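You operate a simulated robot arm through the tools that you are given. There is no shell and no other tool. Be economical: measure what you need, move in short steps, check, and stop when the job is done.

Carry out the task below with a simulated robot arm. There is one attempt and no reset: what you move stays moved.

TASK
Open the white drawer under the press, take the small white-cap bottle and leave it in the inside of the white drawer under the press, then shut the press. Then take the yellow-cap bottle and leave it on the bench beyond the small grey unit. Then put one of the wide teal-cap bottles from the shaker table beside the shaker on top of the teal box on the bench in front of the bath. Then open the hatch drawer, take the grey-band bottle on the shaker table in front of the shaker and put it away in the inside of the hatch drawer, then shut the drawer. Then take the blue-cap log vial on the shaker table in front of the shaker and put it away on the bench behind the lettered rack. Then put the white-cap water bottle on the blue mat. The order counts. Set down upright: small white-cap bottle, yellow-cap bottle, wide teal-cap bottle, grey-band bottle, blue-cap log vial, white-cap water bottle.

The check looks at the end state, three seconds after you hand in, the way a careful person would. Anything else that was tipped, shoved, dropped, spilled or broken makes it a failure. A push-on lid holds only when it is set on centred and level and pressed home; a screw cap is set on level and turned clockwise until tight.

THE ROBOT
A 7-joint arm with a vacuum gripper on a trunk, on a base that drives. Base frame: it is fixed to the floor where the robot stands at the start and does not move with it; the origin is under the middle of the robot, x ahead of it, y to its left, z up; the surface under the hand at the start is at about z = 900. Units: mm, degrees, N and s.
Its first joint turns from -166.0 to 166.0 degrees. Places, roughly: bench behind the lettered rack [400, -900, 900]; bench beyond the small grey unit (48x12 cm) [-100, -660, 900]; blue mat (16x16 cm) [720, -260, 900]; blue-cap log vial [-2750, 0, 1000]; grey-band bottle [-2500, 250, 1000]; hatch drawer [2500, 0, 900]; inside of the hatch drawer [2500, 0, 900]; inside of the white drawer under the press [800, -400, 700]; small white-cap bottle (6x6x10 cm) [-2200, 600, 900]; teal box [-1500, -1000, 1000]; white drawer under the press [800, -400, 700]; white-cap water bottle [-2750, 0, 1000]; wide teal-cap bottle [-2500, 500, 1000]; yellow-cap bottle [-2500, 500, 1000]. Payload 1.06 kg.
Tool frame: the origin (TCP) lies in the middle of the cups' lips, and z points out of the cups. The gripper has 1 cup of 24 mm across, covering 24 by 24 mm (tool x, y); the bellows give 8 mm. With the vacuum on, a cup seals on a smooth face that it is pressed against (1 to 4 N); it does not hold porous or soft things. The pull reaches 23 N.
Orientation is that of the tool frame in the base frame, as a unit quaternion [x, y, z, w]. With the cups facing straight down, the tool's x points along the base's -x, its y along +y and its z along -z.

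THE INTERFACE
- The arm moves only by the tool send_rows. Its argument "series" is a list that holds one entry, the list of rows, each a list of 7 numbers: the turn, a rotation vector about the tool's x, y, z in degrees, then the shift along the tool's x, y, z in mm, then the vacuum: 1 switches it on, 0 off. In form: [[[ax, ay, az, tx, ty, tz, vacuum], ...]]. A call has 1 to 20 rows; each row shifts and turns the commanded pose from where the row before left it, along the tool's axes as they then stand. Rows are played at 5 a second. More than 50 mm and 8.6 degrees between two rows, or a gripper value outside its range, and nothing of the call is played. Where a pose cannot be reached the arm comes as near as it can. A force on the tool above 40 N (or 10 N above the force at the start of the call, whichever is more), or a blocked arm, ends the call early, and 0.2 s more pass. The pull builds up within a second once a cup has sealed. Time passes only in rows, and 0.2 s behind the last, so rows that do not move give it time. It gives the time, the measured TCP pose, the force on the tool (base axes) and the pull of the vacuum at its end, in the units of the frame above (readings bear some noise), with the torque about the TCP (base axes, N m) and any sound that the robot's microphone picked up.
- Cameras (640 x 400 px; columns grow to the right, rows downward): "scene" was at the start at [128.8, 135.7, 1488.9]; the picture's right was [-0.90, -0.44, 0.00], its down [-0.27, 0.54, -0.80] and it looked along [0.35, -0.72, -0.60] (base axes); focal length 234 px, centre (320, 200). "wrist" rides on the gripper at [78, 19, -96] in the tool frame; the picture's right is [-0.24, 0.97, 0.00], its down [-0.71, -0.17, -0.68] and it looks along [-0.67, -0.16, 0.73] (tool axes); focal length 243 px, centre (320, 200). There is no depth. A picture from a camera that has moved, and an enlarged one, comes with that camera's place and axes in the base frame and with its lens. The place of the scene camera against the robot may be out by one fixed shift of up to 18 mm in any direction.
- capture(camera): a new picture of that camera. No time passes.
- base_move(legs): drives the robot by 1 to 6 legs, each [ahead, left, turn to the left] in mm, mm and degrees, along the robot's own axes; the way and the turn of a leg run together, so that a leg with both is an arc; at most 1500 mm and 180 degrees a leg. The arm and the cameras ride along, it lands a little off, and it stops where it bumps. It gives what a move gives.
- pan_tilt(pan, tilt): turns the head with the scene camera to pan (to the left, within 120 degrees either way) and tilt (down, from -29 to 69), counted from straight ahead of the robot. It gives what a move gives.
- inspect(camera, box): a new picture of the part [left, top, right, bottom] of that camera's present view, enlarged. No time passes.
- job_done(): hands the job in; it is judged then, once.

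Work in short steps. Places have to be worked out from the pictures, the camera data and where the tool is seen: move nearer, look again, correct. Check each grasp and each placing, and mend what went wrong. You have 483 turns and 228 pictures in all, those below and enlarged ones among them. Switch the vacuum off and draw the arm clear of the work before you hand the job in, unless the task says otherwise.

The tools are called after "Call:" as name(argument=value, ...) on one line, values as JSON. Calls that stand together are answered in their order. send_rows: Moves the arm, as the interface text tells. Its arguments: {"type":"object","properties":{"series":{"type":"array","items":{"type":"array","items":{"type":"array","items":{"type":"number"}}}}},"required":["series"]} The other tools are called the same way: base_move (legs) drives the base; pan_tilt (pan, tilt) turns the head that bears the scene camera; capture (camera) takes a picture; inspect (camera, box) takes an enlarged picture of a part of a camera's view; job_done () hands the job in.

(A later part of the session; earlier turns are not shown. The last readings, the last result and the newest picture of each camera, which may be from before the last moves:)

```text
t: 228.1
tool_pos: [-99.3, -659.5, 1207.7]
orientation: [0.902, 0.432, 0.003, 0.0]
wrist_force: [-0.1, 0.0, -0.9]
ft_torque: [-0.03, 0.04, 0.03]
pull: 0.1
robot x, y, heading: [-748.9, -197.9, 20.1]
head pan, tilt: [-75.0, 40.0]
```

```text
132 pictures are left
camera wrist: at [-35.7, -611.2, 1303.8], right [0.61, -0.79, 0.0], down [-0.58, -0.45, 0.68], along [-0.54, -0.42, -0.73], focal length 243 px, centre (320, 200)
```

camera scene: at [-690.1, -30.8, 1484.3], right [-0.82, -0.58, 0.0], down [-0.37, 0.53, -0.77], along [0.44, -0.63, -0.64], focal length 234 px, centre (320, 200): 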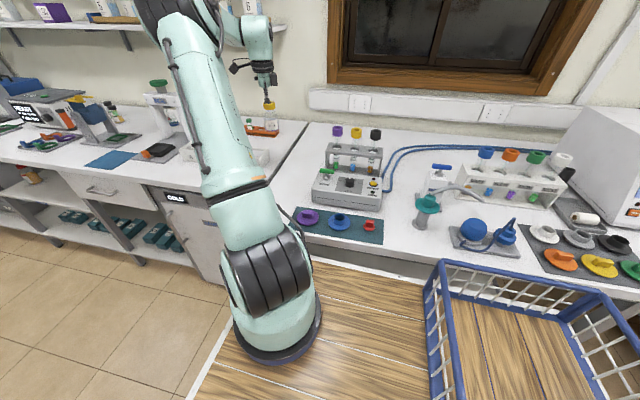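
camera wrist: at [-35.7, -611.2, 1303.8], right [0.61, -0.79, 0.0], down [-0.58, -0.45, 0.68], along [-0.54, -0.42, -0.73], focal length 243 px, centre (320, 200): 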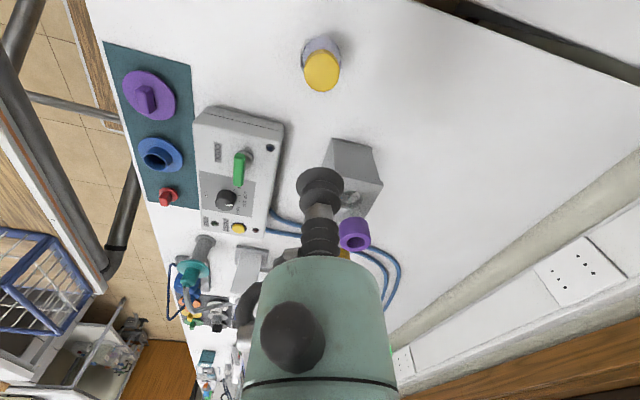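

Yellow-cap bottle stands upright. I swing the arm back to the front and drive back to the shaker table.

Call:
send_rows(series=[[[0, 0, -4.4, 47.6, 8.1, 0, 0], [0, 0, -4.4, 47.6, 8.1, 0, 0], [0, 0, -4.4, 47.6, 8.1, 0, 0], [0, 0, -4.4, 47.6, 8.1, 0, 0], [0, 0, -4.4, 47.6, 8.1, 0, 0], [0, 0, -4.4, 47.6, 8.1, 0, 0], [0, 0, -4.4, 47.6, 8.1, 0, 0], [0, 0, -4.4, 47.6, 8.1, 0, 0], [0, 0, -4.4, 47.6, 8.1, 0, 0], [0, 0, -4.4, 47.6, 8.1, 0, 0], [0, 0, -4.4, 47.6, 8.1, 0, 0], [0, 0, -4.4, 47.6, 8.1, 0, 0], [0, 0, -4.4, 47.6, 8.1, 0, 0], [0, 0, -4.4, 47.6, 8.1, 0, 0], [0, 0, -4.4, 47.6, 8.1, 0, 0]]])

Call:
base_move(legs=[[-700, 220, 0], [-630, 0, 0], [0, 0, 91]])

Call:
pan_tilt(pan=0, tilt=35)

Call:
inspect(camera="scene", box=[250, 100, 450, 300])

```text
t: 231.3
tool_pos: [105.8, -6.0, 1208.8]
orientation: [0.521, 0.854, 0.002, 0.002]
wrist_force: [0.6, -1.0, -0.7]
ft_torque: [0.05, 0.02, 0.02]
pull: 0.1
robot x, y, heading: [-750.1, -196.6, 20.1]
head pan, tilt: [-75.0, 40.0]
```

```text
t: 242.3
tool_pos: [-2281.4, 401.0, 1210.1]
orientation: [-0.242, 0.97, 0.003, 0.0]
wrist_force: [0.4, -0.3, 0.1]
ft_torque: [0.01, 0.01, 0.01]
pull: 0.0
robot x, y, heading: [-2077.4, -451.1, 110.8]
head pan, tilt: [-75.0, 40.0]
```

```text
t: 243.8
tool_pos: [-2281.7, 402.5, 1209.6]
orientation: [-0.242, 0.97, 0.003, 0.0]
wrist_force: [0.3, -0.3, 0.1]
ft_torque: [0.0, 0.01, 0.01]
pull: 0.1
robot x, y, heading: [-2075.3, -454.3, 110.8]
head pan, tilt: [0.0, 35.0]
```

```text
2.00 times, centred on (350, 200) of scene
camera zoom: at [-2351.3, -347.3, 1491.9], right [0.93, 0.36, 0.0], down [0.2, -0.54, -0.82], along [-0.29, 0.77, -0.57], focal length 467 px, centre (260, 200)
```

zoom: 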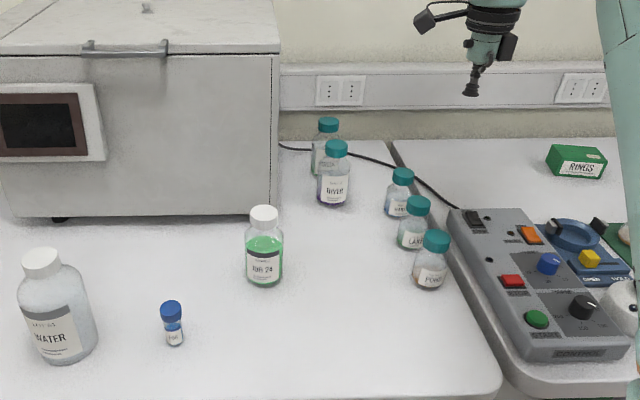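

The two larger teal-cap bottles stand beside the shaker; the front one (RIVER) is near (-2499,508), cap top ≈1035. I move up and over it.

Call:
base_move(legs=[[135, 0, 0]])

Call:
send_rows(series=[[[0, 0, 0, 39.6, 15.5, 0, 0], [0, 0, 0, 39.6, 15.5, 0, 0], [0, 0, 0, 39.6, 15.5, 0, 0], [0, 0, 0, 39.6, 15.5, 0, 0], [0, 0, 0, 0, 0, 40, 0], [0, 0, 0, 0, 0, 40, 0]]])

Call:
capture(camera="wrist")

```text
t: 245.1
tool_pos: [-2327.7, 530.8, 1210.1]
orientation: [-0.242, 0.97, 0.003, 0.0]
wrist_force: [1.1, 0.1, -0.1]
ft_torque: [-0.03, 0.0, 0.01]
pull: 0.1
robot x, y, heading: [-2128.3, -323.4, 110.8]
head pan, tilt: [0.0, 35.0]
```

```text
t: 246.5
tool_pos: [-2496.1, 512.0, 1128.0]
orientation: [-0.241, 0.971, 0.003, 0.0]
wrist_force: [0.3, -0.7, 0.0]
ft_torque: [0.03, 0.01, -0.02]
pull: 0.2
robot x, y, heading: [-2131.3, -325.9, 111.1]
head pan, tilt: [0.0, 35.0]
```

```text
130 pictures are left
camera wrist: at [-2574.3, 492.2, 1224.3], right [-0.25, 0.97, 0.01], down [0.71, 0.18, 0.69], along [0.66, 0.17, -0.73], focal length 243 px, centre (320, 200)
```

wrist: 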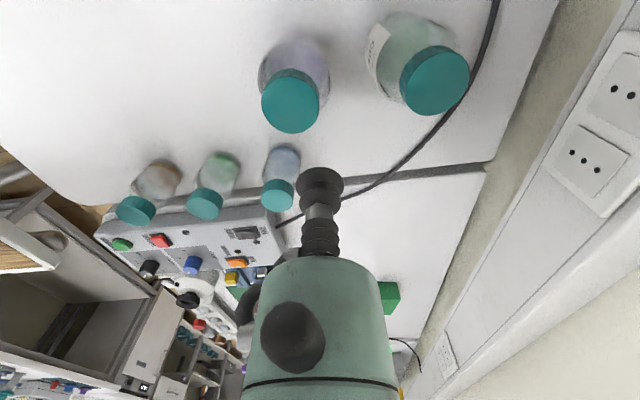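

The shaker's side is only ~45 mm from the wrist camera, so I yaw the gripper 82° to bring the camera to the robot's side before going down.

Call:
send_rows(series=[[[0, 0, 0, 0, 0, -40, 0], [0, 0, -8.2, 0, 0, -40, 0], [0, 0, -8.2, 0, 0, 0, 0], [0, 0, -8.2, 0, 0, 0, 0], [0, 0, -8.2, 0, 0, 0, 0], [0, 0, -8.2, 0, 0, 0, 0], [0, 0, -8.2, 0, 0, 0, 0], [0, 0, -8.2, 0, 0, 0, 0], [0, 0, -8.2, 0, 0, 0, 0], [0, 0, -8.2, 0, 0, 0, 0], [0, 0, -8.2, 0, 0, 0, 0]]])

Call:
capture(camera="wrist")

Call:
capture(camera="scene")

```text
t: 248.9
tool_pos: [-2497.0, 510.4, 1211.2]
orientation: [0.819, -0.574, -0.002, -0.002]
wrist_force: [0.0, -0.5, 0.8]
ft_torque: [-0.02, -0.01, 0.0]
pull: 0.1
robot x, y, heading: [-2124.8, -324.4, 110.9]
head pan, tilt: [0.0, 35.0]
```

```text
129 pictures are left
camera wrist: at [-2488.5, 431.1, 1305.6], right [-0.99, -0.11, 0.0], down [-0.08, 0.72, 0.69], along [-0.08, 0.68, -0.72], focal length 243 px, centre (320, 200)
```

wrist: 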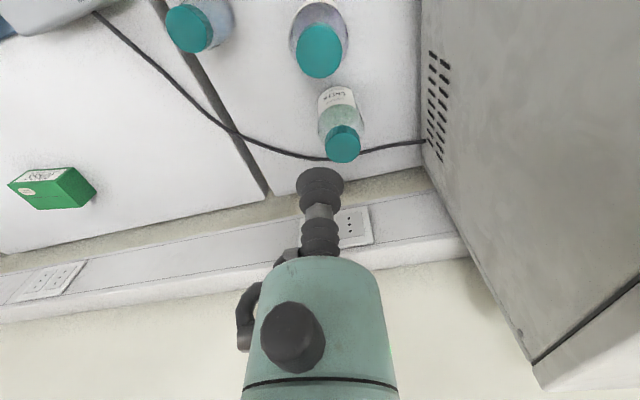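

```text
128 pictures are left
camera scene: at [-2400.0, -217.9, 1491.9], right [0.94, 0.35, 0.0], down [0.2, -0.54, -0.82], along [-0.29, 0.77, -0.57], focal length 234 px, centre (320, 200)
```

scene: 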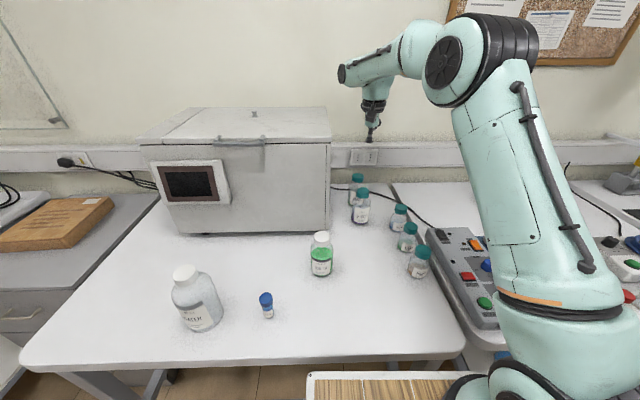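

RIVER's cap is at (-2496,487). I move over it and descend to z≈1075.

Call:
send_rows(series=[[[0, 0, 0, 23, 7, 0, 0], [0, 0, 0, 0, 0, 45, 0], [0, 0, 0, 0, 0, 45, 0], [0, 0, 0, 0, 0, 45, 0]]])

Call:
capture(camera="wrist")

```text
t: 249.9
tool_pos: [-2497.1, 490.1, 1073.8]
orientation: [0.818, -0.575, -0.002, -0.001]
wrist_force: [0.2, 0.3, -0.4]
ft_torque: [0.0, 0.02, 0.03]
pull: 0.1
robot x, y, heading: [-2128.6, -321.2, 110.6]
head pan, tilt: [0.0, 35.0]
```

```text
127 pictures are left
camera wrist: at [-2487.7, 409.0, 1169.4], right [-0.99, -0.11, 0.0], down [-0.08, 0.72, 0.69], along [-0.08, 0.69, -0.72], focal length 243 px, centre (320, 200)
```

wrist: 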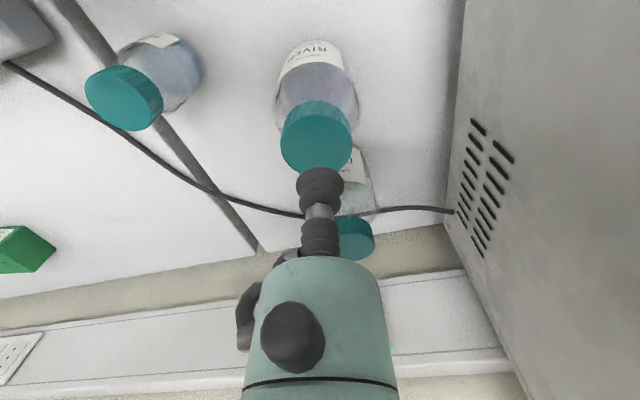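

Centred; cap top ≈1032. I descend and creep with vacuum.

Call:
send_rows(series=[[[0, 0, 0, 0.9, -2.4, 20, 0], [0, 0, 0, 0, 0, 14, 1], [0, 0, 0, 0, 0, 4, 1], [0, 0, 0, 0, 0, 3, 1], [0, 0, 0, 0, 0, 2, 1], [0, 0, 0, 0, 0, 0, 1]]])

```text
t: 251.3
tool_pos: [-2493.4, 486.6, 1031.7]
orientation: [0.819, -0.574, -0.003, -0.001]
wrist_force: [0.0, -4.4, 16.5]
ft_torque: [0.04, 0.02, 0.02]
pull: 23.0
robot x, y, heading: [-2127.4, -324.9, 110.6]
head pan, tilt: [0.0, 35.0]
```

Sealed. I lift it.

Call:
send_rows(series=[[[0, 0, 0, 0, 0, -5, 1], [0, 0, 0, 0, 0, -15, 1], [0, 0, 0, 0, 0, -30, 1], [0, 0, 0, 0, 0, -45, 1], [0, 0, 0, 0, 0, -45, 1], [0, 0, 0, 0, 0, -45, 1]]])

Call:
capture(camera="scene")

```text
t: 252.7
tool_pos: [-2493.0, 486.7, 1213.9]
orientation: [0.819, -0.574, -0.001, -0.001]
wrist_force: [0.1, 1.0, -4.7]
ft_torque: [-0.06, 0.02, 0.0]
pull: 22.8
robot x, y, heading: [-2133.2, -324.6, 110.7]
head pan, tilt: [0.0, 35.0]
```

```text
126 pictures are left
camera scene: at [-2400.2, -217.4, 1491.8], right [0.94, 0.35, 0.0], down [0.2, -0.54, -0.82], along [-0.29, 0.77, -0.57], focal length 234 px, centre (320, 200)
```

scene: 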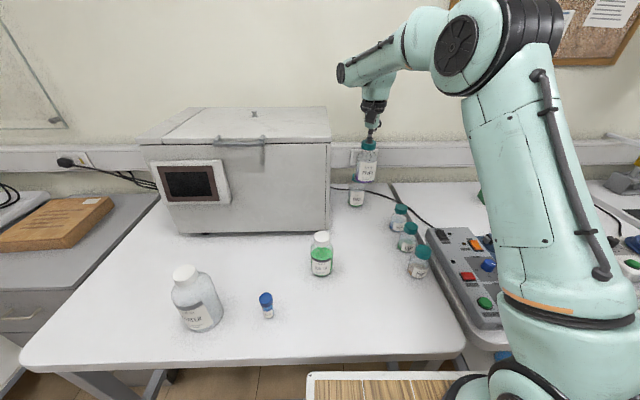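

Held (≈0.45 kg). The teal box should be near (-1597,-1005). I raise the bottle more, back off, turn along the room and look for the box.

Call:
send_rows(series=[[[0, 0, 0, 0, 0, -30, 1], [0, 0, 0, 0, 0, -25, 1]]])

Call:
base_move(legs=[[-200, 0, 0], [0, 0, -91], [-170, 0, 0]])

Call:
pan_tilt(pan=-60, tilt=35)

Call:
capture(camera="scene")

```text
t: 253.3
tool_pos: [-2494.6, 487.1, 1270.3]
orientation: [0.818, -0.575, -0.002, -0.001]
wrist_force: [0.0, 0.4, -3.9]
ft_torque: [-0.02, 0.0, -0.02]
pull: 23.3
robot x, y, heading: [-2126.0, -322.5, 111.0]
head pan, tilt: [0.0, 35.0]
```

```text
t: 259.8
tool_pos: [-1395.5, -217.7, 1271.2]
orientation: [-0.164, 0.986, 0.001, 0.003]
wrist_force: [0.6, 0.5, -3.5]
ft_torque: [-0.05, 0.01, -0.02]
pull: 23.0
robot x, y, heading: [-2211.5, -571.8, 19.7]
head pan, tilt: [0.0, 35.0]
```

```text
t: 261.1
tool_pos: [-1395.7, -217.3, 1270.1]
orientation: [-0.164, 0.986, 0.0, 0.004]
wrist_force: [0.7, 0.4, -4.8]
ft_torque: [-0.04, 0.01, 0.0]
pull: 23.2
robot x, y, heading: [-2213.6, -568.1, 19.7]
head pan, tilt: [-60.0, 35.0]
```

```text
125 pictures are left
camera scene: at [-2132.2, -392.8, 1491.9], right [-0.65, -0.76, 0.0], down [-0.44, 0.37, -0.82], along [0.63, -0.53, -0.57], focal length 234 px, centre (320, 200)
```

scene: 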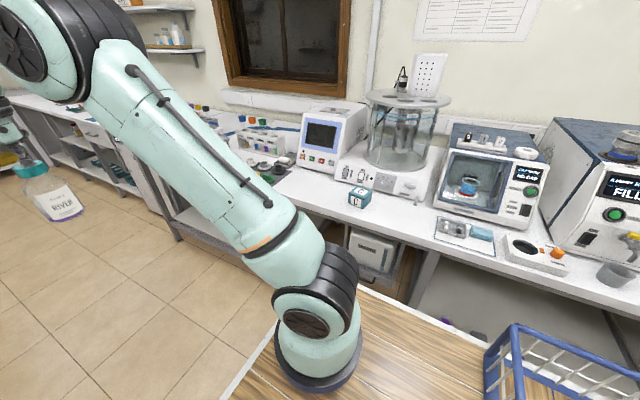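

The box is near (-1615,-1037), top ≈955. I shorten the radius and swing right toward it, staying clear of the reader.

Call:
send_rows(series=[[[0, 0, 0, 46.1, -9.1, 0, 1], [0, 0, 0, 46.1, -9.1, 0, 1], [0, 0, 4.98, -7.3, -48.1, 0, 1], [0, 0, 4.98, -7.3, -48.1, 0, 1], [0, 0, 4.98, -7.3, -48.1, 0, 1], [0, 0, 4.98, -7.3, -48.1, 0, 1], [0, 0, 4.98, -7.3, -48.1, 0, 1], [0, 0, 4.98, -7.3, -48.1, 0, 1], [0, 0, 4.98, -7.3, -48.1, 0, 1], [0, 0, 4.98, -7.3, -48.1, 0, 1], [0, 0, 4.98, -7.3, -48.1, 0, 1], [0, 0, 4.98, -7.3, -48.1, 0, 1], [0, 0, 4.98, -7.3, -48.1, 0, 1], [0, 0, 4.98, -7.3, -48.1, 0, 1], [0, 0, 4.98, -7.3, -48.1, 0, 1], [0, 0, 4.98, -7.3, -48.1, 0, 1], [0, 0, 4.98, -7.3, -48.1, 0, 1], [0, 0, 4.98, -7.3, -48.1, 0, 1]]])

Call:
capture(camera="wrist")

Call:
capture(camera="scene")

```text
t: 264.9
tool_pos: [-1597.8, -971.5, 1267.8]
orientation: [0.504, 0.863, 0.002, 0.002]
wrist_force: [1.8, 0.4, -3.7]
ft_torque: [0.01, 0.04, -0.04]
pull: 23.1
robot x, y, heading: [-2211.5, -569.9, 19.5]
head pan, tilt: [-60.0, 35.0]
```

```text
124 pictures are left
camera wrist: at [-1619.6, -893.5, 1363.8], right [0.96, 0.27, 0.0], down [0.19, -0.7, 0.69], along [0.19, -0.66, -0.73], focal length 243 px, centre (320, 200)
```

wrist: 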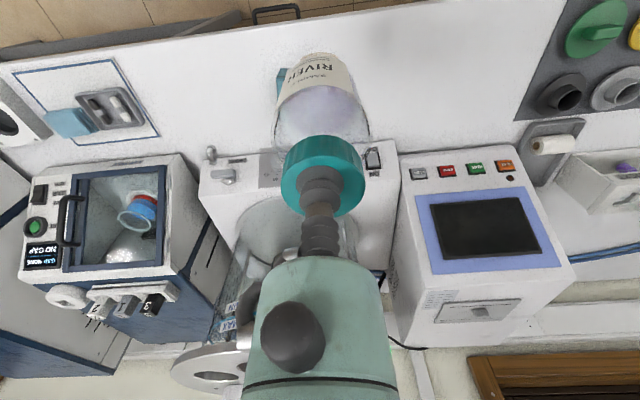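

```text
123 pictures are left
camera scene: at [-2132.1, -392.5, 1491.8], right [-0.65, -0.76, 0.0], down [-0.44, 0.37, -0.82], along [0.63, -0.53, -0.57], focal length 234 px, centre (320, 200)
```

scene: 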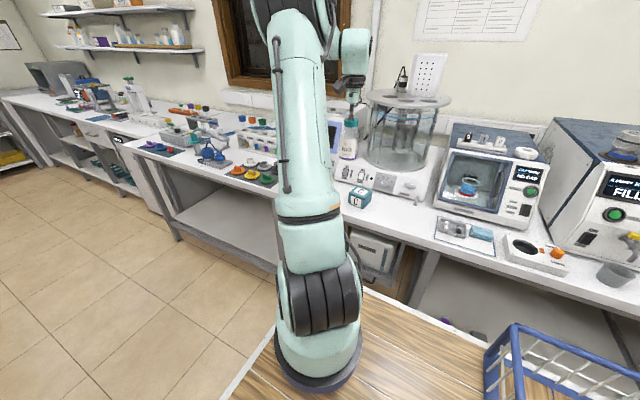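

I zoom on the box in the scene view to fix its exact place.

Call:
inspect(camera="scene", box=[310, 150, 410, 240])

```text
4.44 times, centred on (360, 195) of scene
camera zoom: at [-2132.1, -392.5, 1491.8], right [-0.65, -0.76, 0.0], down [-0.44, 0.37, -0.82], along [0.63, -0.53, -0.57], focal length 1038 px, centre (142, 222)
```

zoom: 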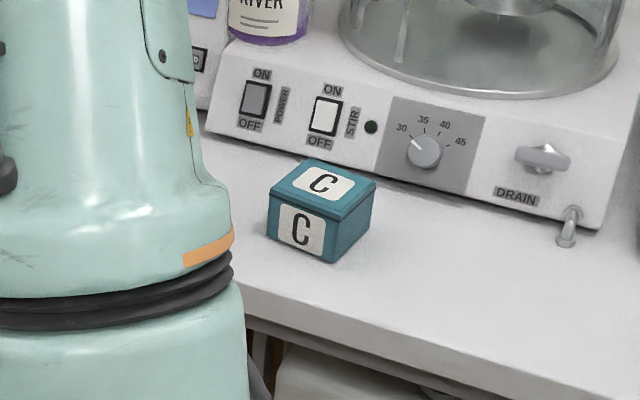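

Box centre estimate (-1592,-1063), top ≈950. I shift sideways 100 mm to view the box with the wrist camera for confirmation.

Call:
send_rows(series=[[[0, 0, 0, 8, -48.5, 0, 1], [0, 0, 0, 8, -48.5, 0, 1], [0, 0, 0, 0, 0, 0, 1]]])

Call:
inspect(camera="wrist", box=[240, 0, 480, 180])

```text
t: 265.7
tool_pos: [-1692.6, -1006.3, 1267.1]
orientation: [0.506, 0.863, 0.0, 0.002]
wrist_force: [0.1, 1.0, -3.2]
ft_torque: [-0.01, -0.02, 0.03]
pull: 22.8
robot x, y, heading: [-2215.9, -567.7, 19.7]
head pan, tilt: [-60.0, 35.0]
```

```text
2.22 times, centred on (360, 90) of wrist
camera zoom: at [-1714.0, -929.1, 1362.6], right [0.96, 0.27, 0.0], down [0.19, -0.7, 0.69], along [0.19, -0.66, -0.73], focal length 539 px, centre (231, 444)
```

zoom: 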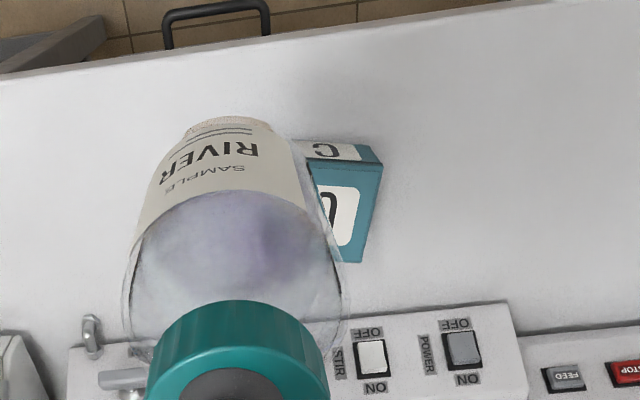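

Wrist view gives centre ≈(-1600,-1058). I move over it and descend to z≈1125.

Call:
send_rows(series=[[[0, 0, 0, -31.2, 18.7, 0, 1], [0, 0, 0, -31.2, 18.7, 0, 1], [0, 0, 0, -31.2, 18.7, 0, 1], [0, 0, 0, 0, 0, 45, 1], [0, 0, 0, 0, 0, 45, 1], [0, 0, 0, 0, 0, 45, 1]]])

Call:
inspect(camera="scene", box=[310, 130, 410, 220])

Call:
capture(camera="wrist")

```text
t: 267.1
tool_pos: [-1596.1, -1060.2, 1134.5]
orientation: [0.505, 0.863, 0.002, 0.002]
wrist_force: [0.3, 0.2, -3.4]
ft_torque: [0.03, 0.0, 0.02]
pull: 22.6
robot x, y, heading: [-2213.5, -570.5, 19.7]
head pan, tilt: [-60.0, 35.0]
```

```text
4.44 times, centred on (360, 175) of scene
camera zoom: at [-2132.7, -392.9, 1491.9], right [-0.65, -0.76, 0.0], down [-0.44, 0.37, -0.82], along [0.63, -0.53, -0.57], focal length 1038 px, centre (142, 311)
```

zoom: 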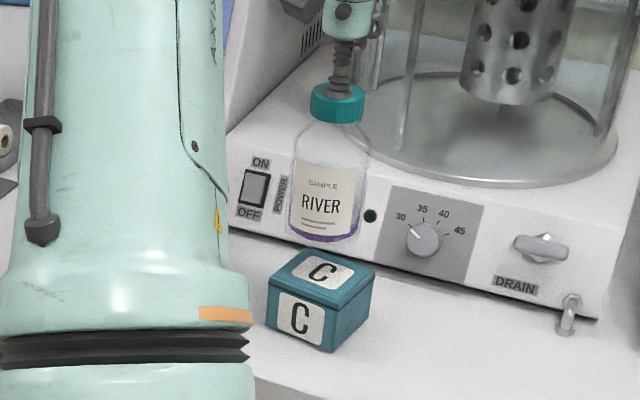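

```text
119 pictures are left
camera wrist: at [-1619.0, -982.2, 1230.3], right [0.96, 0.27, 0.01], down [0.19, -0.7, 0.69], along [0.19, -0.66, -0.73], focal length 243 px, centre (320, 200)
```

wrist: 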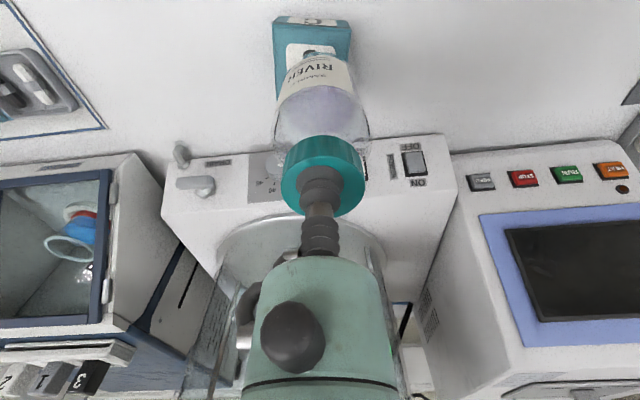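

Bottle's bottom projects onto the box-top centre. I lower to contact.

Call:
send_rows(series=[[[0, 0, 0, 0, 0, 25, 1], [0, 0, 0, 0, 0, 12, 1], [0, 0, 0, 0, 0, 3, 1], [0, 0, 0, 0, 0, 3, 1], [0, 0, 0, 0, 0, 2, 1], [0, 0, 0, 0, 0, 0, 1]]])

```text
t: 268.5
tool_pos: [-1597.6, -1057.9, 1089.4]
orientation: [0.506, 0.863, 0.001, 0.002]
wrist_force: [1.3, 2.5, 19.5]
ft_torque: [-0.12, -0.04, 0.0]
pull: 23.0
robot x, y, heading: [-2213.9, -571.9, 19.7]
head pan, tilt: [-60.0, 35.0]
```

Contact (20 N). I ease up, release gently and lift.

Call:
send_rows(series=[[[0, 0, 0, 0, 0, -2, 1], [0, 0, 0, 0, 0, -1, 1], [0, 0, 0, 0, 0, 0, 1]]])

Call:
inspect(camera="scene", box=[310, 130, 410, 220])

```text
t: 269.3
tool_pos: [-1597.5, -1059.5, 1091.1]
orientation: [0.506, 0.863, 0.002, 0.001]
wrist_force: [-0.1, 0.4, -3.9]
ft_torque: [0.07, 0.02, 0.03]
pull: 23.1
robot x, y, heading: [-2214.0, -571.0, 20.0]
head pan, tilt: [-60.0, 35.0]
```

```text
4.44 times, centred on (360, 175) of scene
camera zoom: at [-2132.3, -393.1, 1491.9], right [-0.65, -0.76, 0.0], down [-0.44, 0.37, -0.82], along [0.63, -0.53, -0.57], focal length 1038 px, centre (142, 311)
```

zoom: 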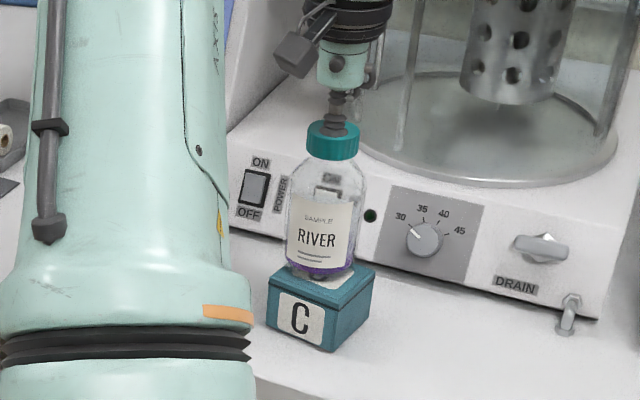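

It sits well on the box. I lower 1.5 mm and release.

Call:
send_rows(series=[[[0, 0, 0, 0, 0, 1.5, 1], [0, 0, 0, 0, 0, 0, 0], [0, 0, 0, 0, 0, 0, 0], [0, 0, 0, 0, 0, 0, 0], [0, 0, 0, 0, 0, -4, 0], [0, 0, 0, 0, 0, -15, 0], [0, 0, 0, 0, 0, -40, 0], [0, 0, 0, 0, 0, -45, 0], [0, 0, 0, 0, 0, -45, 0]]])

Call:
inspect(camera="scene", box=[310, 130, 410, 220])

```text
t: 271.3
tool_pos: [-1595.8, -1059.2, 1238.4]
orientation: [0.504, 0.864, 0.001, 0.001]
wrist_force: [-0.1, 0.4, -0.7]
ft_torque: [0.0, -0.01, -0.02]
pull: 0.1
robot x, y, heading: [-2215.8, -570.7, 19.9]
head pan, tilt: [-60.0, 35.0]
```

```text
4.44 times, centred on (360, 175) of scene
camera zoom: at [-2132.1, -393.2, 1491.9], right [-0.65, -0.76, 0.0], down [-0.44, 0.37, -0.82], along [0.63, -0.53, -0.57], focal length 1038 px, centre (142, 311)
```

zoom: 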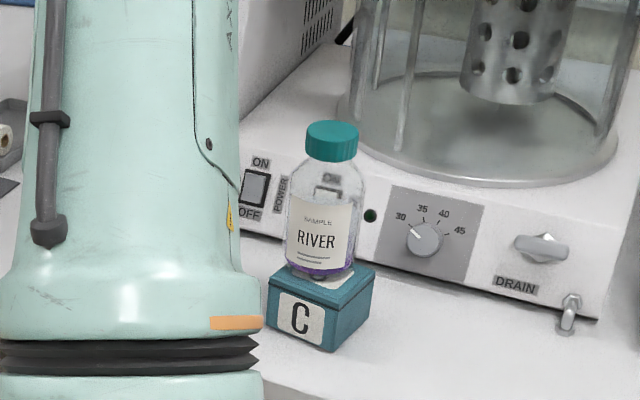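

Placed. Now I retract, swing the arm to the front, and drive to the far end to find the hatch drawer.

Call:
send_rows(series=[[[0, 0, 0, 34.8, -3.8, -20, 0], [0, 0, 0, 34.8, -3.8, -20, 0], [0, 0, -4.98, 7.5, 48.1, 0, 0], [0, 0, -4.98, 7.5, 48.1, 0, 0], [0, 0, -4.98, 7.5, 48.1, 0, 0], [0, 0, -4.98, 7.5, 48.1, 0, 0], [0, 0, -4.98, 7.5, 48.1, 0, 0], [0, 0, -4.98, 7.5, 48.1, 0, 0], [0, 0, -4.98, 7.5, 48.1, 0, 0], [0, 0, -4.98, 7.5, 48.1, 0, 0], [0, 0, -4.98, 7.5, 48.1, 0, 0], [0, 0, -4.98, 7.5, 48.1, 0, 0], [0, 0, -4.98, 7.5, 48.1, 0, 0], [0, 0, -4.98, 7.5, 48.1, 0, 0], [0, 0, -4.98, 7.5, 48.1, 0, 0], [0, 0, -4.98, 7.5, 48.1, 0, 0]]])

Call:
base_move(legs=[[1400, 0, 0], [1400, 0, 0], [700, 0, 0]])

Call:
pan_tilt(pan=-10, tilt=25)

Call:
capture(camera="scene")

```text
t: 274.7
tool_pos: [-1423.1, -396.9, 1278.9]
orientation: [-0.079, 0.997, 0.0, 0.003]
wrist_force: [-0.7, -0.5, 1.0]
ft_torque: [-0.01, -0.03, -0.03]
pull: 0.1
robot x, y, heading: [-2209.9, -574.5, 19.8]
head pan, tilt: [-60.0, 35.0]
```

```text
t: 291.9
tool_pos: [1927.0, 715.1, 1279.1]
orientation: [-0.074, 0.997, 0.001, 0.003]
wrist_force: [-0.1, -0.2, -0.1]
ft_torque: [0.02, -0.05, 0.0]
pull: 0.1
robot x, y, heading: [1133.8, 548.7, 19.2]
head pan, tilt: [-60.0, 35.0]
```

```text
t: 293.0
tool_pos: [1926.4, 714.8, 1278.5]
orientation: [-0.074, 0.997, 0.0, 0.002]
wrist_force: [0.0, -0.3, 0.0]
ft_torque: [0.0, 0.02, -0.01]
pull: 0.0
robot x, y, heading: [1134.9, 548.6, 19.2]
head pan, tilt: [-10.0, 25.0]
```

```text
116 pictures are left
camera scene: at [1240.9, 797.7, 1507.6], right [0.16, -0.99, 0.0], down [-0.42, -0.07, -0.91], along [0.89, 0.15, -0.42], focal length 234 px, centre (320, 200)
```

scene: 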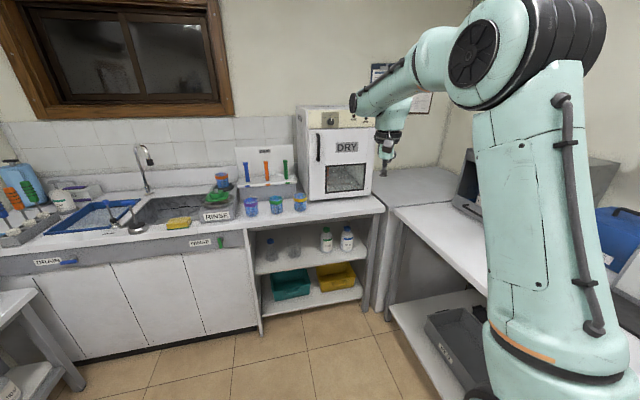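

I look toward the far right corner for the hatch.

Call:
pan_tilt(pan=-60, tilt=30)

Call:
capture(camera="scene")

Call:
capture(camera="wrist")

```text
t: 294.2
tool_pos: [1926.0, 713.8, 1278.9]
orientation: [-0.074, 0.997, 0.0, 0.003]
wrist_force: [-0.3, 0.6, 0.3]
ft_torque: [0.03, 0.03, 0.0]
pull: 0.0
robot x, y, heading: [1131.3, 548.3, 19.3]
head pan, tilt: [-60.0, 30.0]
```

```text
115 pictures are left
camera scene: at [1218.6, 723.9, 1499.7], right [-0.65, -0.76, 0.0], down [-0.38, 0.33, -0.87], along [0.66, -0.56, -0.5], focal length 234 px, centre (320, 200)
```

scene: 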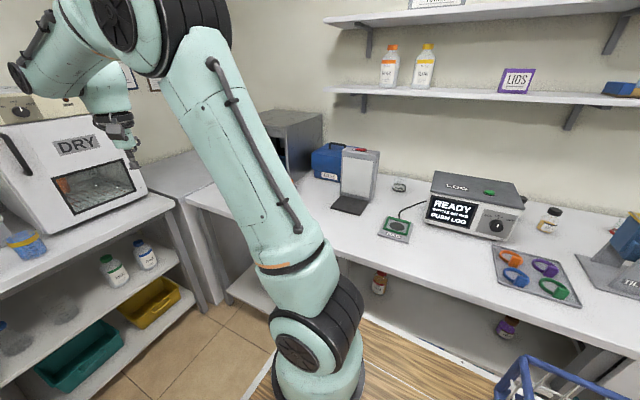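

```text
114 pictures are left
camera wrist: at [1846.1, 722.3, 1374.3], right [0.09, 1.0, 0.0], down [0.72, -0.07, 0.69], along [0.69, -0.06, -0.73], focal length 243 px, centre (320, 200)
```

wrist: 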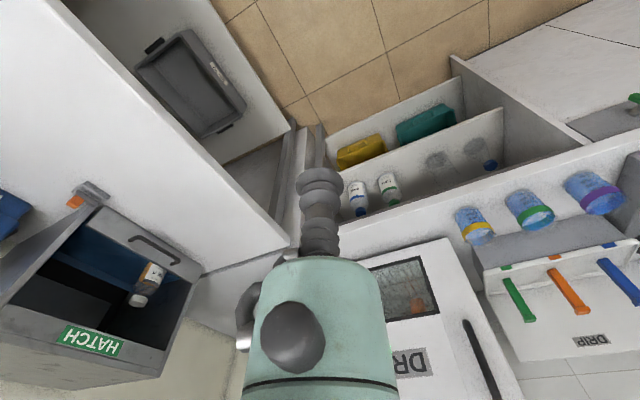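

The HATCH box with a drawer handle appears in the wrist view. I zoom in.

Call:
inspect(camera="wrist", box=[0, 160, 250, 400])

Call:
inspect(camera="scene", box=[160, 80, 420, 260])

```text
1.67 times, centred on (125, 280) of wrist
camera zoom: at [1846.1, 722.3, 1374.3], right [0.09, 1.0, 0.0], down [0.72, -0.07, 0.69], along [0.69, -0.06, -0.73], focal length 404 px, centre (645, 67)
```

zoom: 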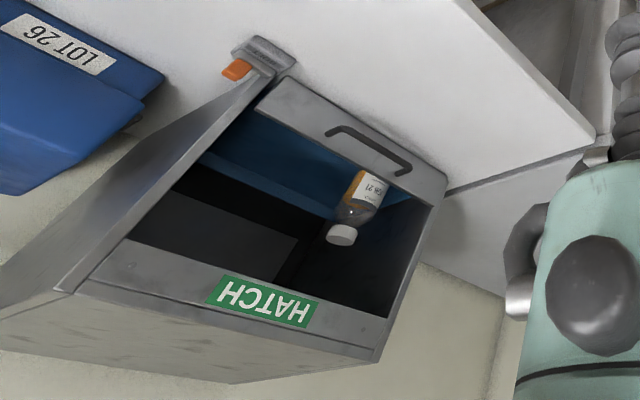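

```text
2.22 times, centred on (290, 170) of scene
camera zoom: at [1218.6, 723.9, 1499.7], right [-0.65, -0.76, 0.0], down [-0.38, 0.33, -0.87], along [0.66, -0.56, -0.5], focal length 519 px, centre (387, 267)
```

zoom: 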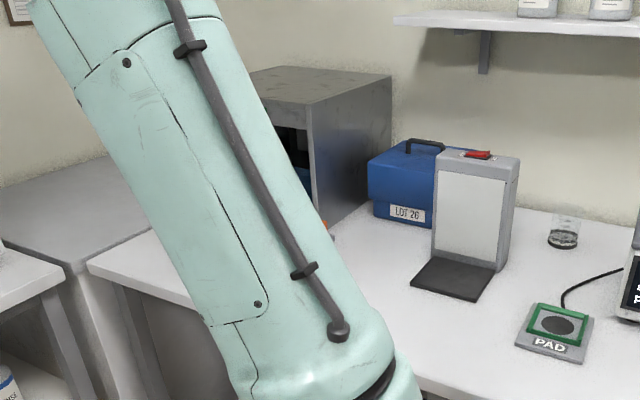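

The hatch is a box whose drawer front with an arched handle faces the aisle. I swing the arm to the right side (to clear the end wall) and drive closer.

Call:
send_rows(series=[[[0, 0, 4.98, -3.2, -48.6, 0, 0], [0, 0, 4.98, -3.2, -48.6, 0, 0], [0, 0, 4.98, -3.2, -48.6, 0, 0], [0, 0, 4.98, -3.2, -48.6, 0, 0], [0, 0, 4.98, -3.2, -48.6, 0, 0], [0, 0, 4.98, -3.2, -48.6, 0, 0], [0, 0, 4.98, -3.2, -48.6, 0, 0], [0, 0, 4.98, -3.2, -48.6, 0, 0], [0, 0, 4.98, -3.2, -48.6, 0, 0], [0, 0, 4.98, -3.2, -48.6, 0, 0], [0, 0, 4.98, -3.2, -48.6, 0, 0], [0, 0, 4.98, -3.2, -48.6, 0, 0], [0, 0, 4.98, -3.2, -48.6, 0, 0]]])

Call:
base_move(legs=[[650, 0, 0]])

Call:
pan_tilt(pan=-45, tilt=30)

Call:
capture(camera="scene")

Call:
capture(camera="wrist")

```text
t: 297.0
tool_pos: [1746.6, 142.6, 1277.8]
orientation: [0.471, 0.882, 0.001, 0.002]
wrist_force: [-0.1, 0.4, -0.1]
ft_torque: [0.01, -0.01, -0.01]
pull: 0.0
robot x, y, heading: [1135.7, 545.4, 19.1]
head pan, tilt: [-60.0, 30.0]
```

```text
t: 300.6
tool_pos: [2362.4, 358.9, 1277.8]
orientation: [0.47, 0.882, 0.001, 0.002]
wrist_force: [0.1, 0.1, -0.4]
ft_torque: [0.04, -0.03, 0.01]
pull: 0.1
robot x, y, heading: [1751.2, 765.3, 19.4]
head pan, tilt: [-60.0, 30.0]
```

```text
t: 301.4
tool_pos: [2362.3, 357.6, 1277.1]
orientation: [0.471, 0.882, 0.001, 0.002]
wrist_force: [-0.3, 0.6, 0.1]
ft_torque: [0.03, 0.03, -0.01]
pull: 0.0
robot x, y, heading: [1749.5, 763.7, 19.2]
head pan, tilt: [-45.0, 30.0]
```

```text
111 pictures are left
camera scene: at [1847.2, 959.5, 1499.7], right [-0.43, -0.9, 0.0], down [-0.45, 0.22, -0.87], along [0.78, -0.38, -0.5], focal length 234 px, centre (320, 200)
```

scene: 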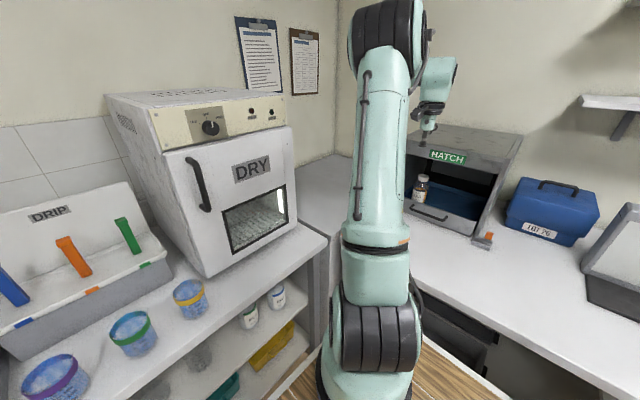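

```text
110 pictures are left
camera wrist: at [2334.0, 434.5, 1373.3], right [0.94, 0.35, 0.0], down [0.25, -0.68, 0.69], along [0.24, -0.64, -0.73], focal length 243 px, centre (320, 200)
```

wrist: 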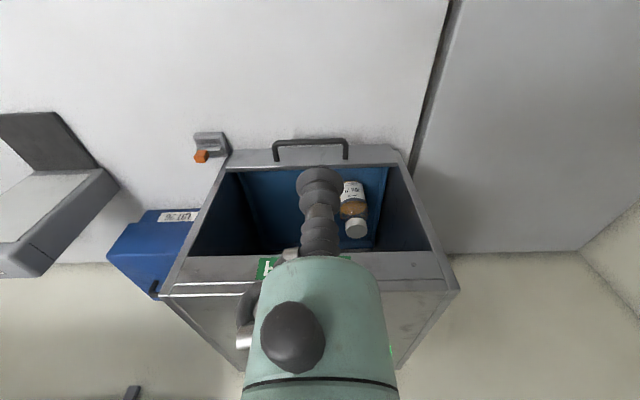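

I zoom both views on the drawer front and the orange latch piece.

Call:
inspect(camera="scene", box=[390, 130, 530, 260])

Call:
inspect(camera="wrist", box=[170, 90, 430, 270])

```text
3.08 times, centred on (460, 195) of scene
camera zoom: at [1847.2, 959.5, 1499.7], right [-0.43, -0.9, 0.0], down [-0.45, 0.22, -0.87], along [0.78, -0.38, -0.5], focal length 718 px, centre (-111, 215)
```

zoom: 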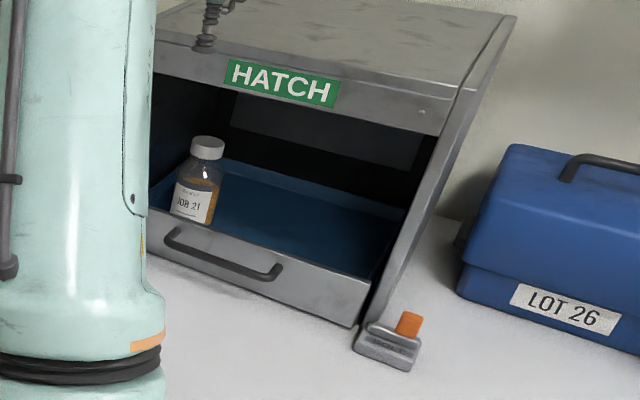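

```text
2.22 times, centred on (300, 180) of wrist
camera zoom: at [2334.0, 434.5, 1373.3], right [0.94, 0.35, 0.0], down [0.25, -0.68, 0.69], along [0.24, -0.64, -0.73], focal length 539 px, centre (364, 244)
```

zoom: 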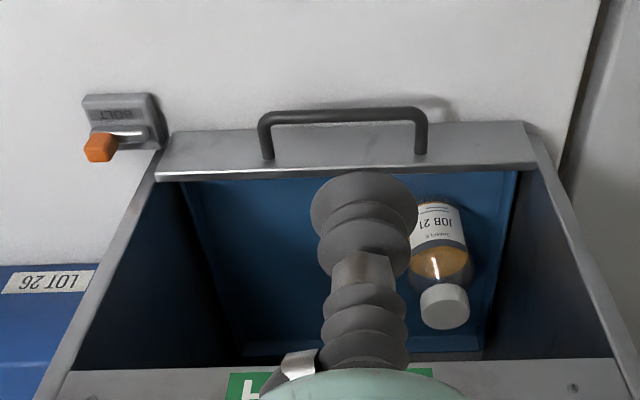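

Panel spans z 908–995 at v≈-666, u 2178–2486; lintel from z 1180. I'll tilt the tool 35°, reach over the panel top into the tray on the empty left half, and pull the panel outward from inside. First tilt and lower in front.

Call:
send_rows(series=[[[1.67, -6.8, 0, 0, 0, 0, 0], [1.67, -6.8, 0, 0, 0, 0, 0], [1.67, -6.8, 0, 0, 0, 0, 0], [1.67, -6.8, 0, 0, 0, 0, 0], [1.67, -6.8, 0, 0, 0, 0, 0], [0, 0, 0, 27.6, -4.1, 36.9, 0], [0, 0, 0, 27.6, -4.1, 36.9, 0], [0, 0, 0, 27.6, -4.1, 36.9, 0], [0, 0, 0, 27.6, -4.1, 36.9, 0], [0, 0, 0, 27.6, -4.1, 36.9, 0]]])

Call:
capture(camera="wrist")

```text
t: 303.6
tool_pos: [2314.2, 338.2, 1048.6]
orientation: [0.449, 0.841, -0.199, 0.225]
wrist_force: [-0.4, 0.6, -0.1]
ft_torque: [0.01, 0.0, 0.01]
pull: 0.0
robot x, y, heading: [1752.9, 766.6, 19.1]
head pan, tilt: [-45.0, 30.0]
```

```text
107 pictures are left
camera wrist: at [2272.1, 453.0, 1081.2], right [0.94, 0.35, 0.0], down [0.07, -0.19, 0.98], along [0.34, -0.92, -0.2], focal length 243 px, centre (320, 200)
```

wrist: 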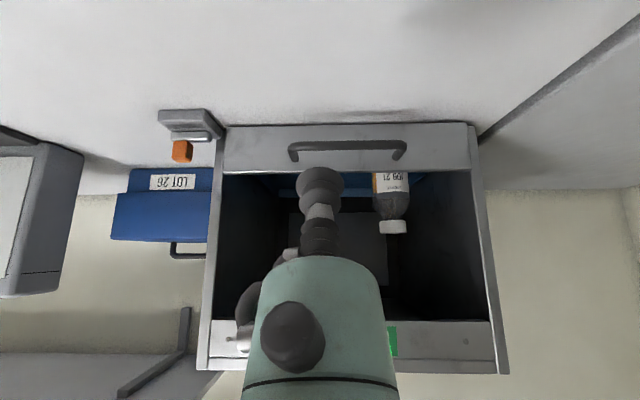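

The panel is z≈910–985, lintel ≈1164. I lower 20 mm and reach over the panel into the tray.

Call:
send_rows(series=[[[0, 0, 0, 11.1, 2.7, 16.4, 0], [0, 0, 0, -35.8, -8.8, 25.8, 0], [0, 0, 0, -35.8, -8.8, 25.8, 0], [0, 0, 0, -35.8, -8.8, 25.8, 0], [0, 0, 0, -35.8, -8.8, 25.8, 0]]])

Call:
capture(camera="wrist")

Call:
inspect(camera="scene", box=[380, 110, 540, 260])

```text
t: 304.8
tool_pos: [2375.3, 173.9, 1033.2]
orientation: [0.449, 0.841, -0.199, 0.225]
wrist_force: [-0.1, 0.4, 0.8]
ft_torque: [0.02, -0.01, 0.0]
pull: 0.1
robot x, y, heading: [1751.8, 762.6, 19.6]
head pan, tilt: [-45.0, 30.0]
```

```text
106 pictures are left
camera wrist: at [2333.2, 286.8, 1064.6], right [0.94, 0.35, 0.0], down [0.07, -0.19, 0.98], along [0.34, -0.92, -0.2], focal length 243 px, centre (320, 200)
```

wrist: 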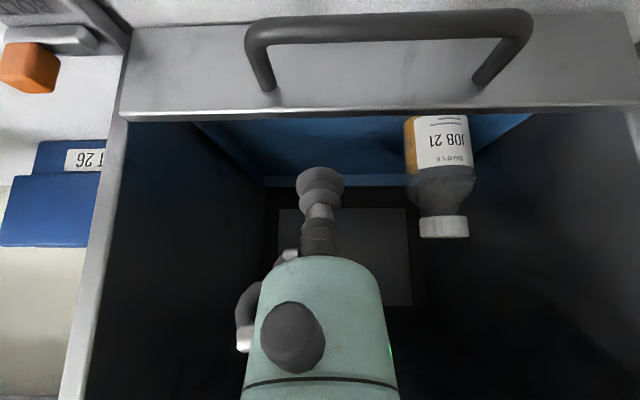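

```text
2.67 times, centred on (460, 185) of scene
camera zoom: at [1847.0, 960.1, 1499.6], right [-0.43, -0.9, 0.0], down [-0.45, 0.22, -0.87], along [0.78, -0.37, -0.5], focal length 623 px, centre (-53, 240)
```

zoom: 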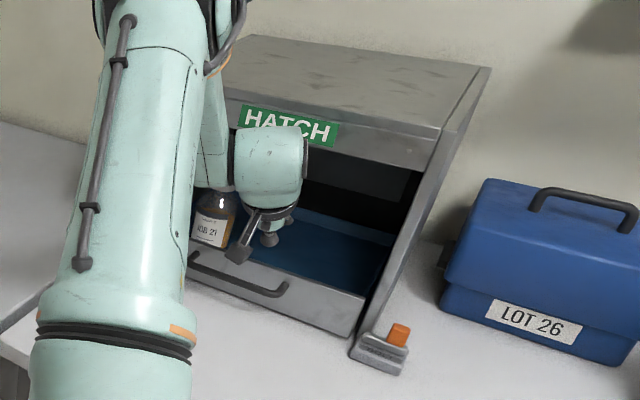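

Tip is above the panel edge. I go 55 mm further in and then lower behind the panel.

Call:
send_rows(series=[[[0, 0, 0, -27.8, -6.9, 20.1, 0], [0, 0, 0, -15.9, -3.9, 11.5, 0], [0, 0, 0, 16.7, 4.1, 24.6, 0], [0, 0, 0, 16.7, 4.1, 24.6, 0], [0, 0, 0, 5.6, 1.4, 8.2, 0]]])

Call:
capture(camera="wrist")

```text
t: 306.0
tool_pos: [2395.3, 119.2, 961.2]
orientation: [0.45, 0.841, -0.199, 0.225]
wrist_force: [0.8, 0.9, -0.6]
ft_torque: [-0.03, 0.01, -0.01]
pull: 0.1
robot x, y, heading: [1750.5, 766.3, 19.4]
head pan, tilt: [-45.0, 30.0]
```

```text
104 pictures are left
camera wrist: at [2353.4, 233.2, 993.4], right [0.94, 0.34, 0.0], down [0.07, -0.19, 0.98], along [0.34, -0.92, -0.2], focal length 243 px, centre (320, 200)
```

wrist: 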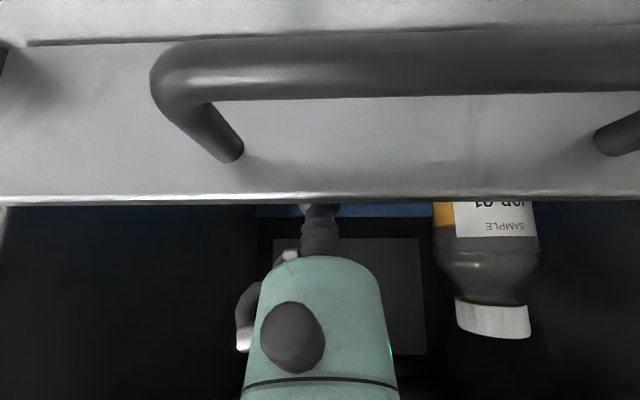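

The cup is behind the panel. I pull outward gently and watch the force.

Call:
send_rows(series=[[[0, 0, 0, 6.4, 1.6, -4.6, 0], [0, 0, 0, 6.4, 1.6, -4.6, 0], [0, 0, 0, 4, 1, -2.9, 0], [0, 0, 0, 4, 1, -2.9, 0], [0, 0, 0, 4, 1, -2.9, 0], [0, 0, 0, 4, 1, -2.9, 0], [0, 0, 0, 4, 1, -2.9, 0], [0, 0, 0, 4, 1, -2.9, 0], [0, 0, 0, 4, 1, -2.9, 0]]])

Call:
capture(camera="wrist")

```text
t: 308.0
tool_pos: [2377.0, 169.5, 961.8]
orientation: [0.449, 0.841, -0.199, 0.225]
wrist_force: [0.6, -0.6, -0.7]
ft_torque: [0.02, 0.03, 0.02]
pull: 0.1
robot x, y, heading: [1750.8, 761.5, 19.2]
head pan, tilt: [-45.0, 30.0]
```

```text
103 pictures are left
camera wrist: at [2335.5, 282.4, 994.4], right [0.94, 0.35, 0.0], down [0.07, -0.19, 0.98], along [0.34, -0.92, -0.2], focal length 243 px, centre (320, 200)
```

wrist: 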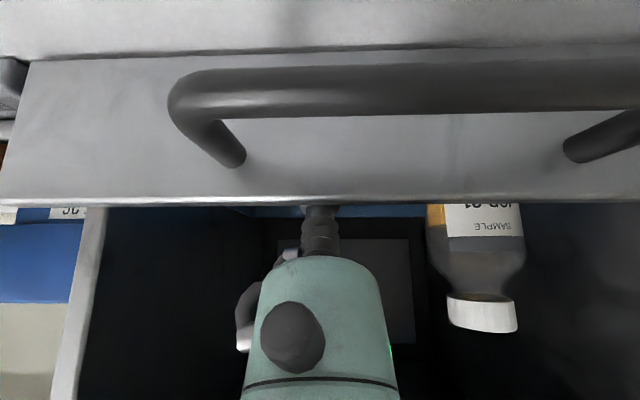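

The drawer follows freely. I continue pulling by about 170 mm.

Call:
send_rows(series=[[[0, 0, 0, 8, 2, -5.7, 0], [0, 0, 0, 8, 2, -5.7, 0], [0, 0, 0, 8, 2, -5.7, 0], [0, 0, 0, 8, 2, -5.7, 0], [0, 0, 0, 8, 2, -5.7, 0], [0, 0, 0, 8, 2, -5.7, 0], [0, 0, 0, 8, 2, -5.7, 0], [0, 0, 0, 8, 2, -5.7, 0], [0, 0, 0, 8, 2, -5.7, 0], [0, 0, 0, 8, 2, -5.7, 0], [0, 0, 0, 8, 2, -5.7, 0], [0, 0, 0, 8, 2, -5.7, 0], [0, 0, 0, 8, 2, -5.7, 0], [0, 0, 0, 8, 2, -5.7, 0], [0, 0, 0, 8, 2, -5.7, 0], [0, 0, 0, 8, 2, -5.7, 0], [0, 0, 0, 8, 2, -5.7, 0]]])

Call:
capture(camera="wrist")

Call:
inspect(camera="scene", box=[380, 110, 540, 260])

```text
t: 311.6
tool_pos: [2320.1, 329.3, 960.6]
orientation: [0.449, 0.841, -0.2, 0.226]
wrist_force: [0.6, -1.3, -0.3]
ft_torque: [0.0, 0.02, 0.03]
pull: 0.0
robot x, y, heading: [1751.5, 763.4, 19.2]
head pan, tilt: [-45.0, 30.0]
```

```text
102 pictures are left
camera wrist: at [2278.0, 442.5, 993.9], right [0.94, 0.35, 0.0], down [0.07, -0.19, 0.98], along [0.34, -0.92, -0.2], focal length 243 px, centre (320, 200)
```

wrist: 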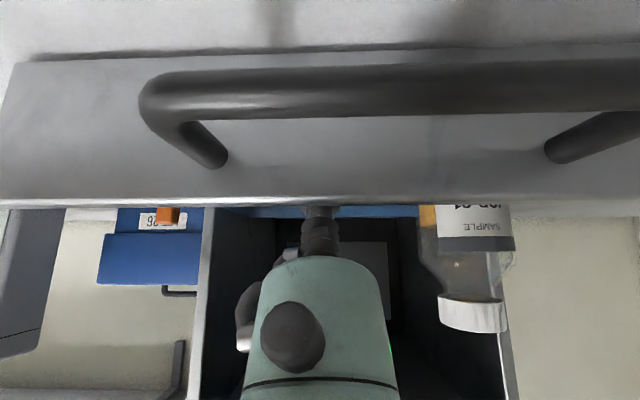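

```text
2.67 times, centred on (460, 185) of scene
camera zoom: at [1847.3, 959.5, 1499.7], right [-0.43, -0.9, 0.0], down [-0.45, 0.22, -0.87], along [0.78, -0.37, -0.5], focal length 623 px, centre (-53, 240)
```

zoom: 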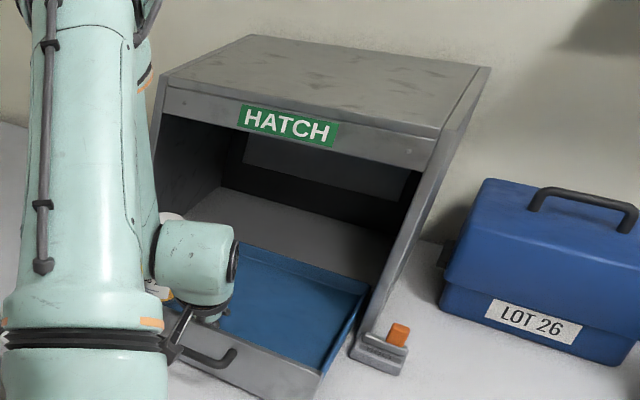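

Open by ~200 mm with the other bottle still upright. I move the tip off the panel, lift out and straighten the tool.

Call:
send_rows(series=[[[0, 0, 0, -9.5, -2.4, 6.9, 0], [0, 0, 0, -25.1, -6.2, -36.9, 0], [0, 0, 0, -25.1, -6.2, -36.9, 0], [0, 0, 0, -25.1, -6.2, -36.9, 0], [0, 0, 0, -25.1, -6.2, -36.9, 0], [0, 0, 0, -25.1, -6.2, -36.9, 0], [0, 0, 0, 12, 3, -40, 0], [-1.67, 6.8, 0, 0, 0, 0, 0], [-1.67, 6.8, 0, 0, 0, 0, 0], [-1.67, 6.8, 0, 0, 0, 0, 0], [-1.67, 6.8, 0, 0, 0, 0, 0], [-1.67, 6.8, 0, 0, 0, 0, 0]]])

Call:
capture(camera="wrist")

```text
t: 314.2
tool_pos: [2311.3, 349.8, 1212.1]
orientation: [0.47, 0.883, 0.002, 0.001]
wrist_force: [-0.3, 0.3, 1.7]
ft_torque: [-0.02, 0.01, 0.0]
pull: 0.1
robot x, y, heading: [1751.7, 759.8, 19.4]
head pan, tilt: [-45.0, 30.0]
```

```text
100 pictures are left
camera wrist: at [2282.7, 424.4, 1307.9], right [0.94, 0.35, 0.01], down [0.25, -0.69, 0.68], along [0.24, -0.64, -0.73], focal length 243 px, centre (320, 200)
```

wrist: 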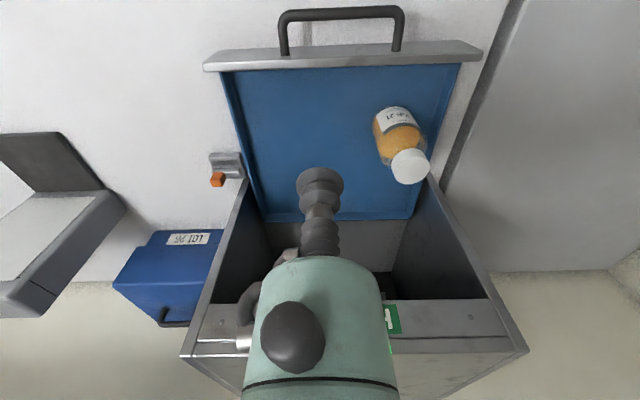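

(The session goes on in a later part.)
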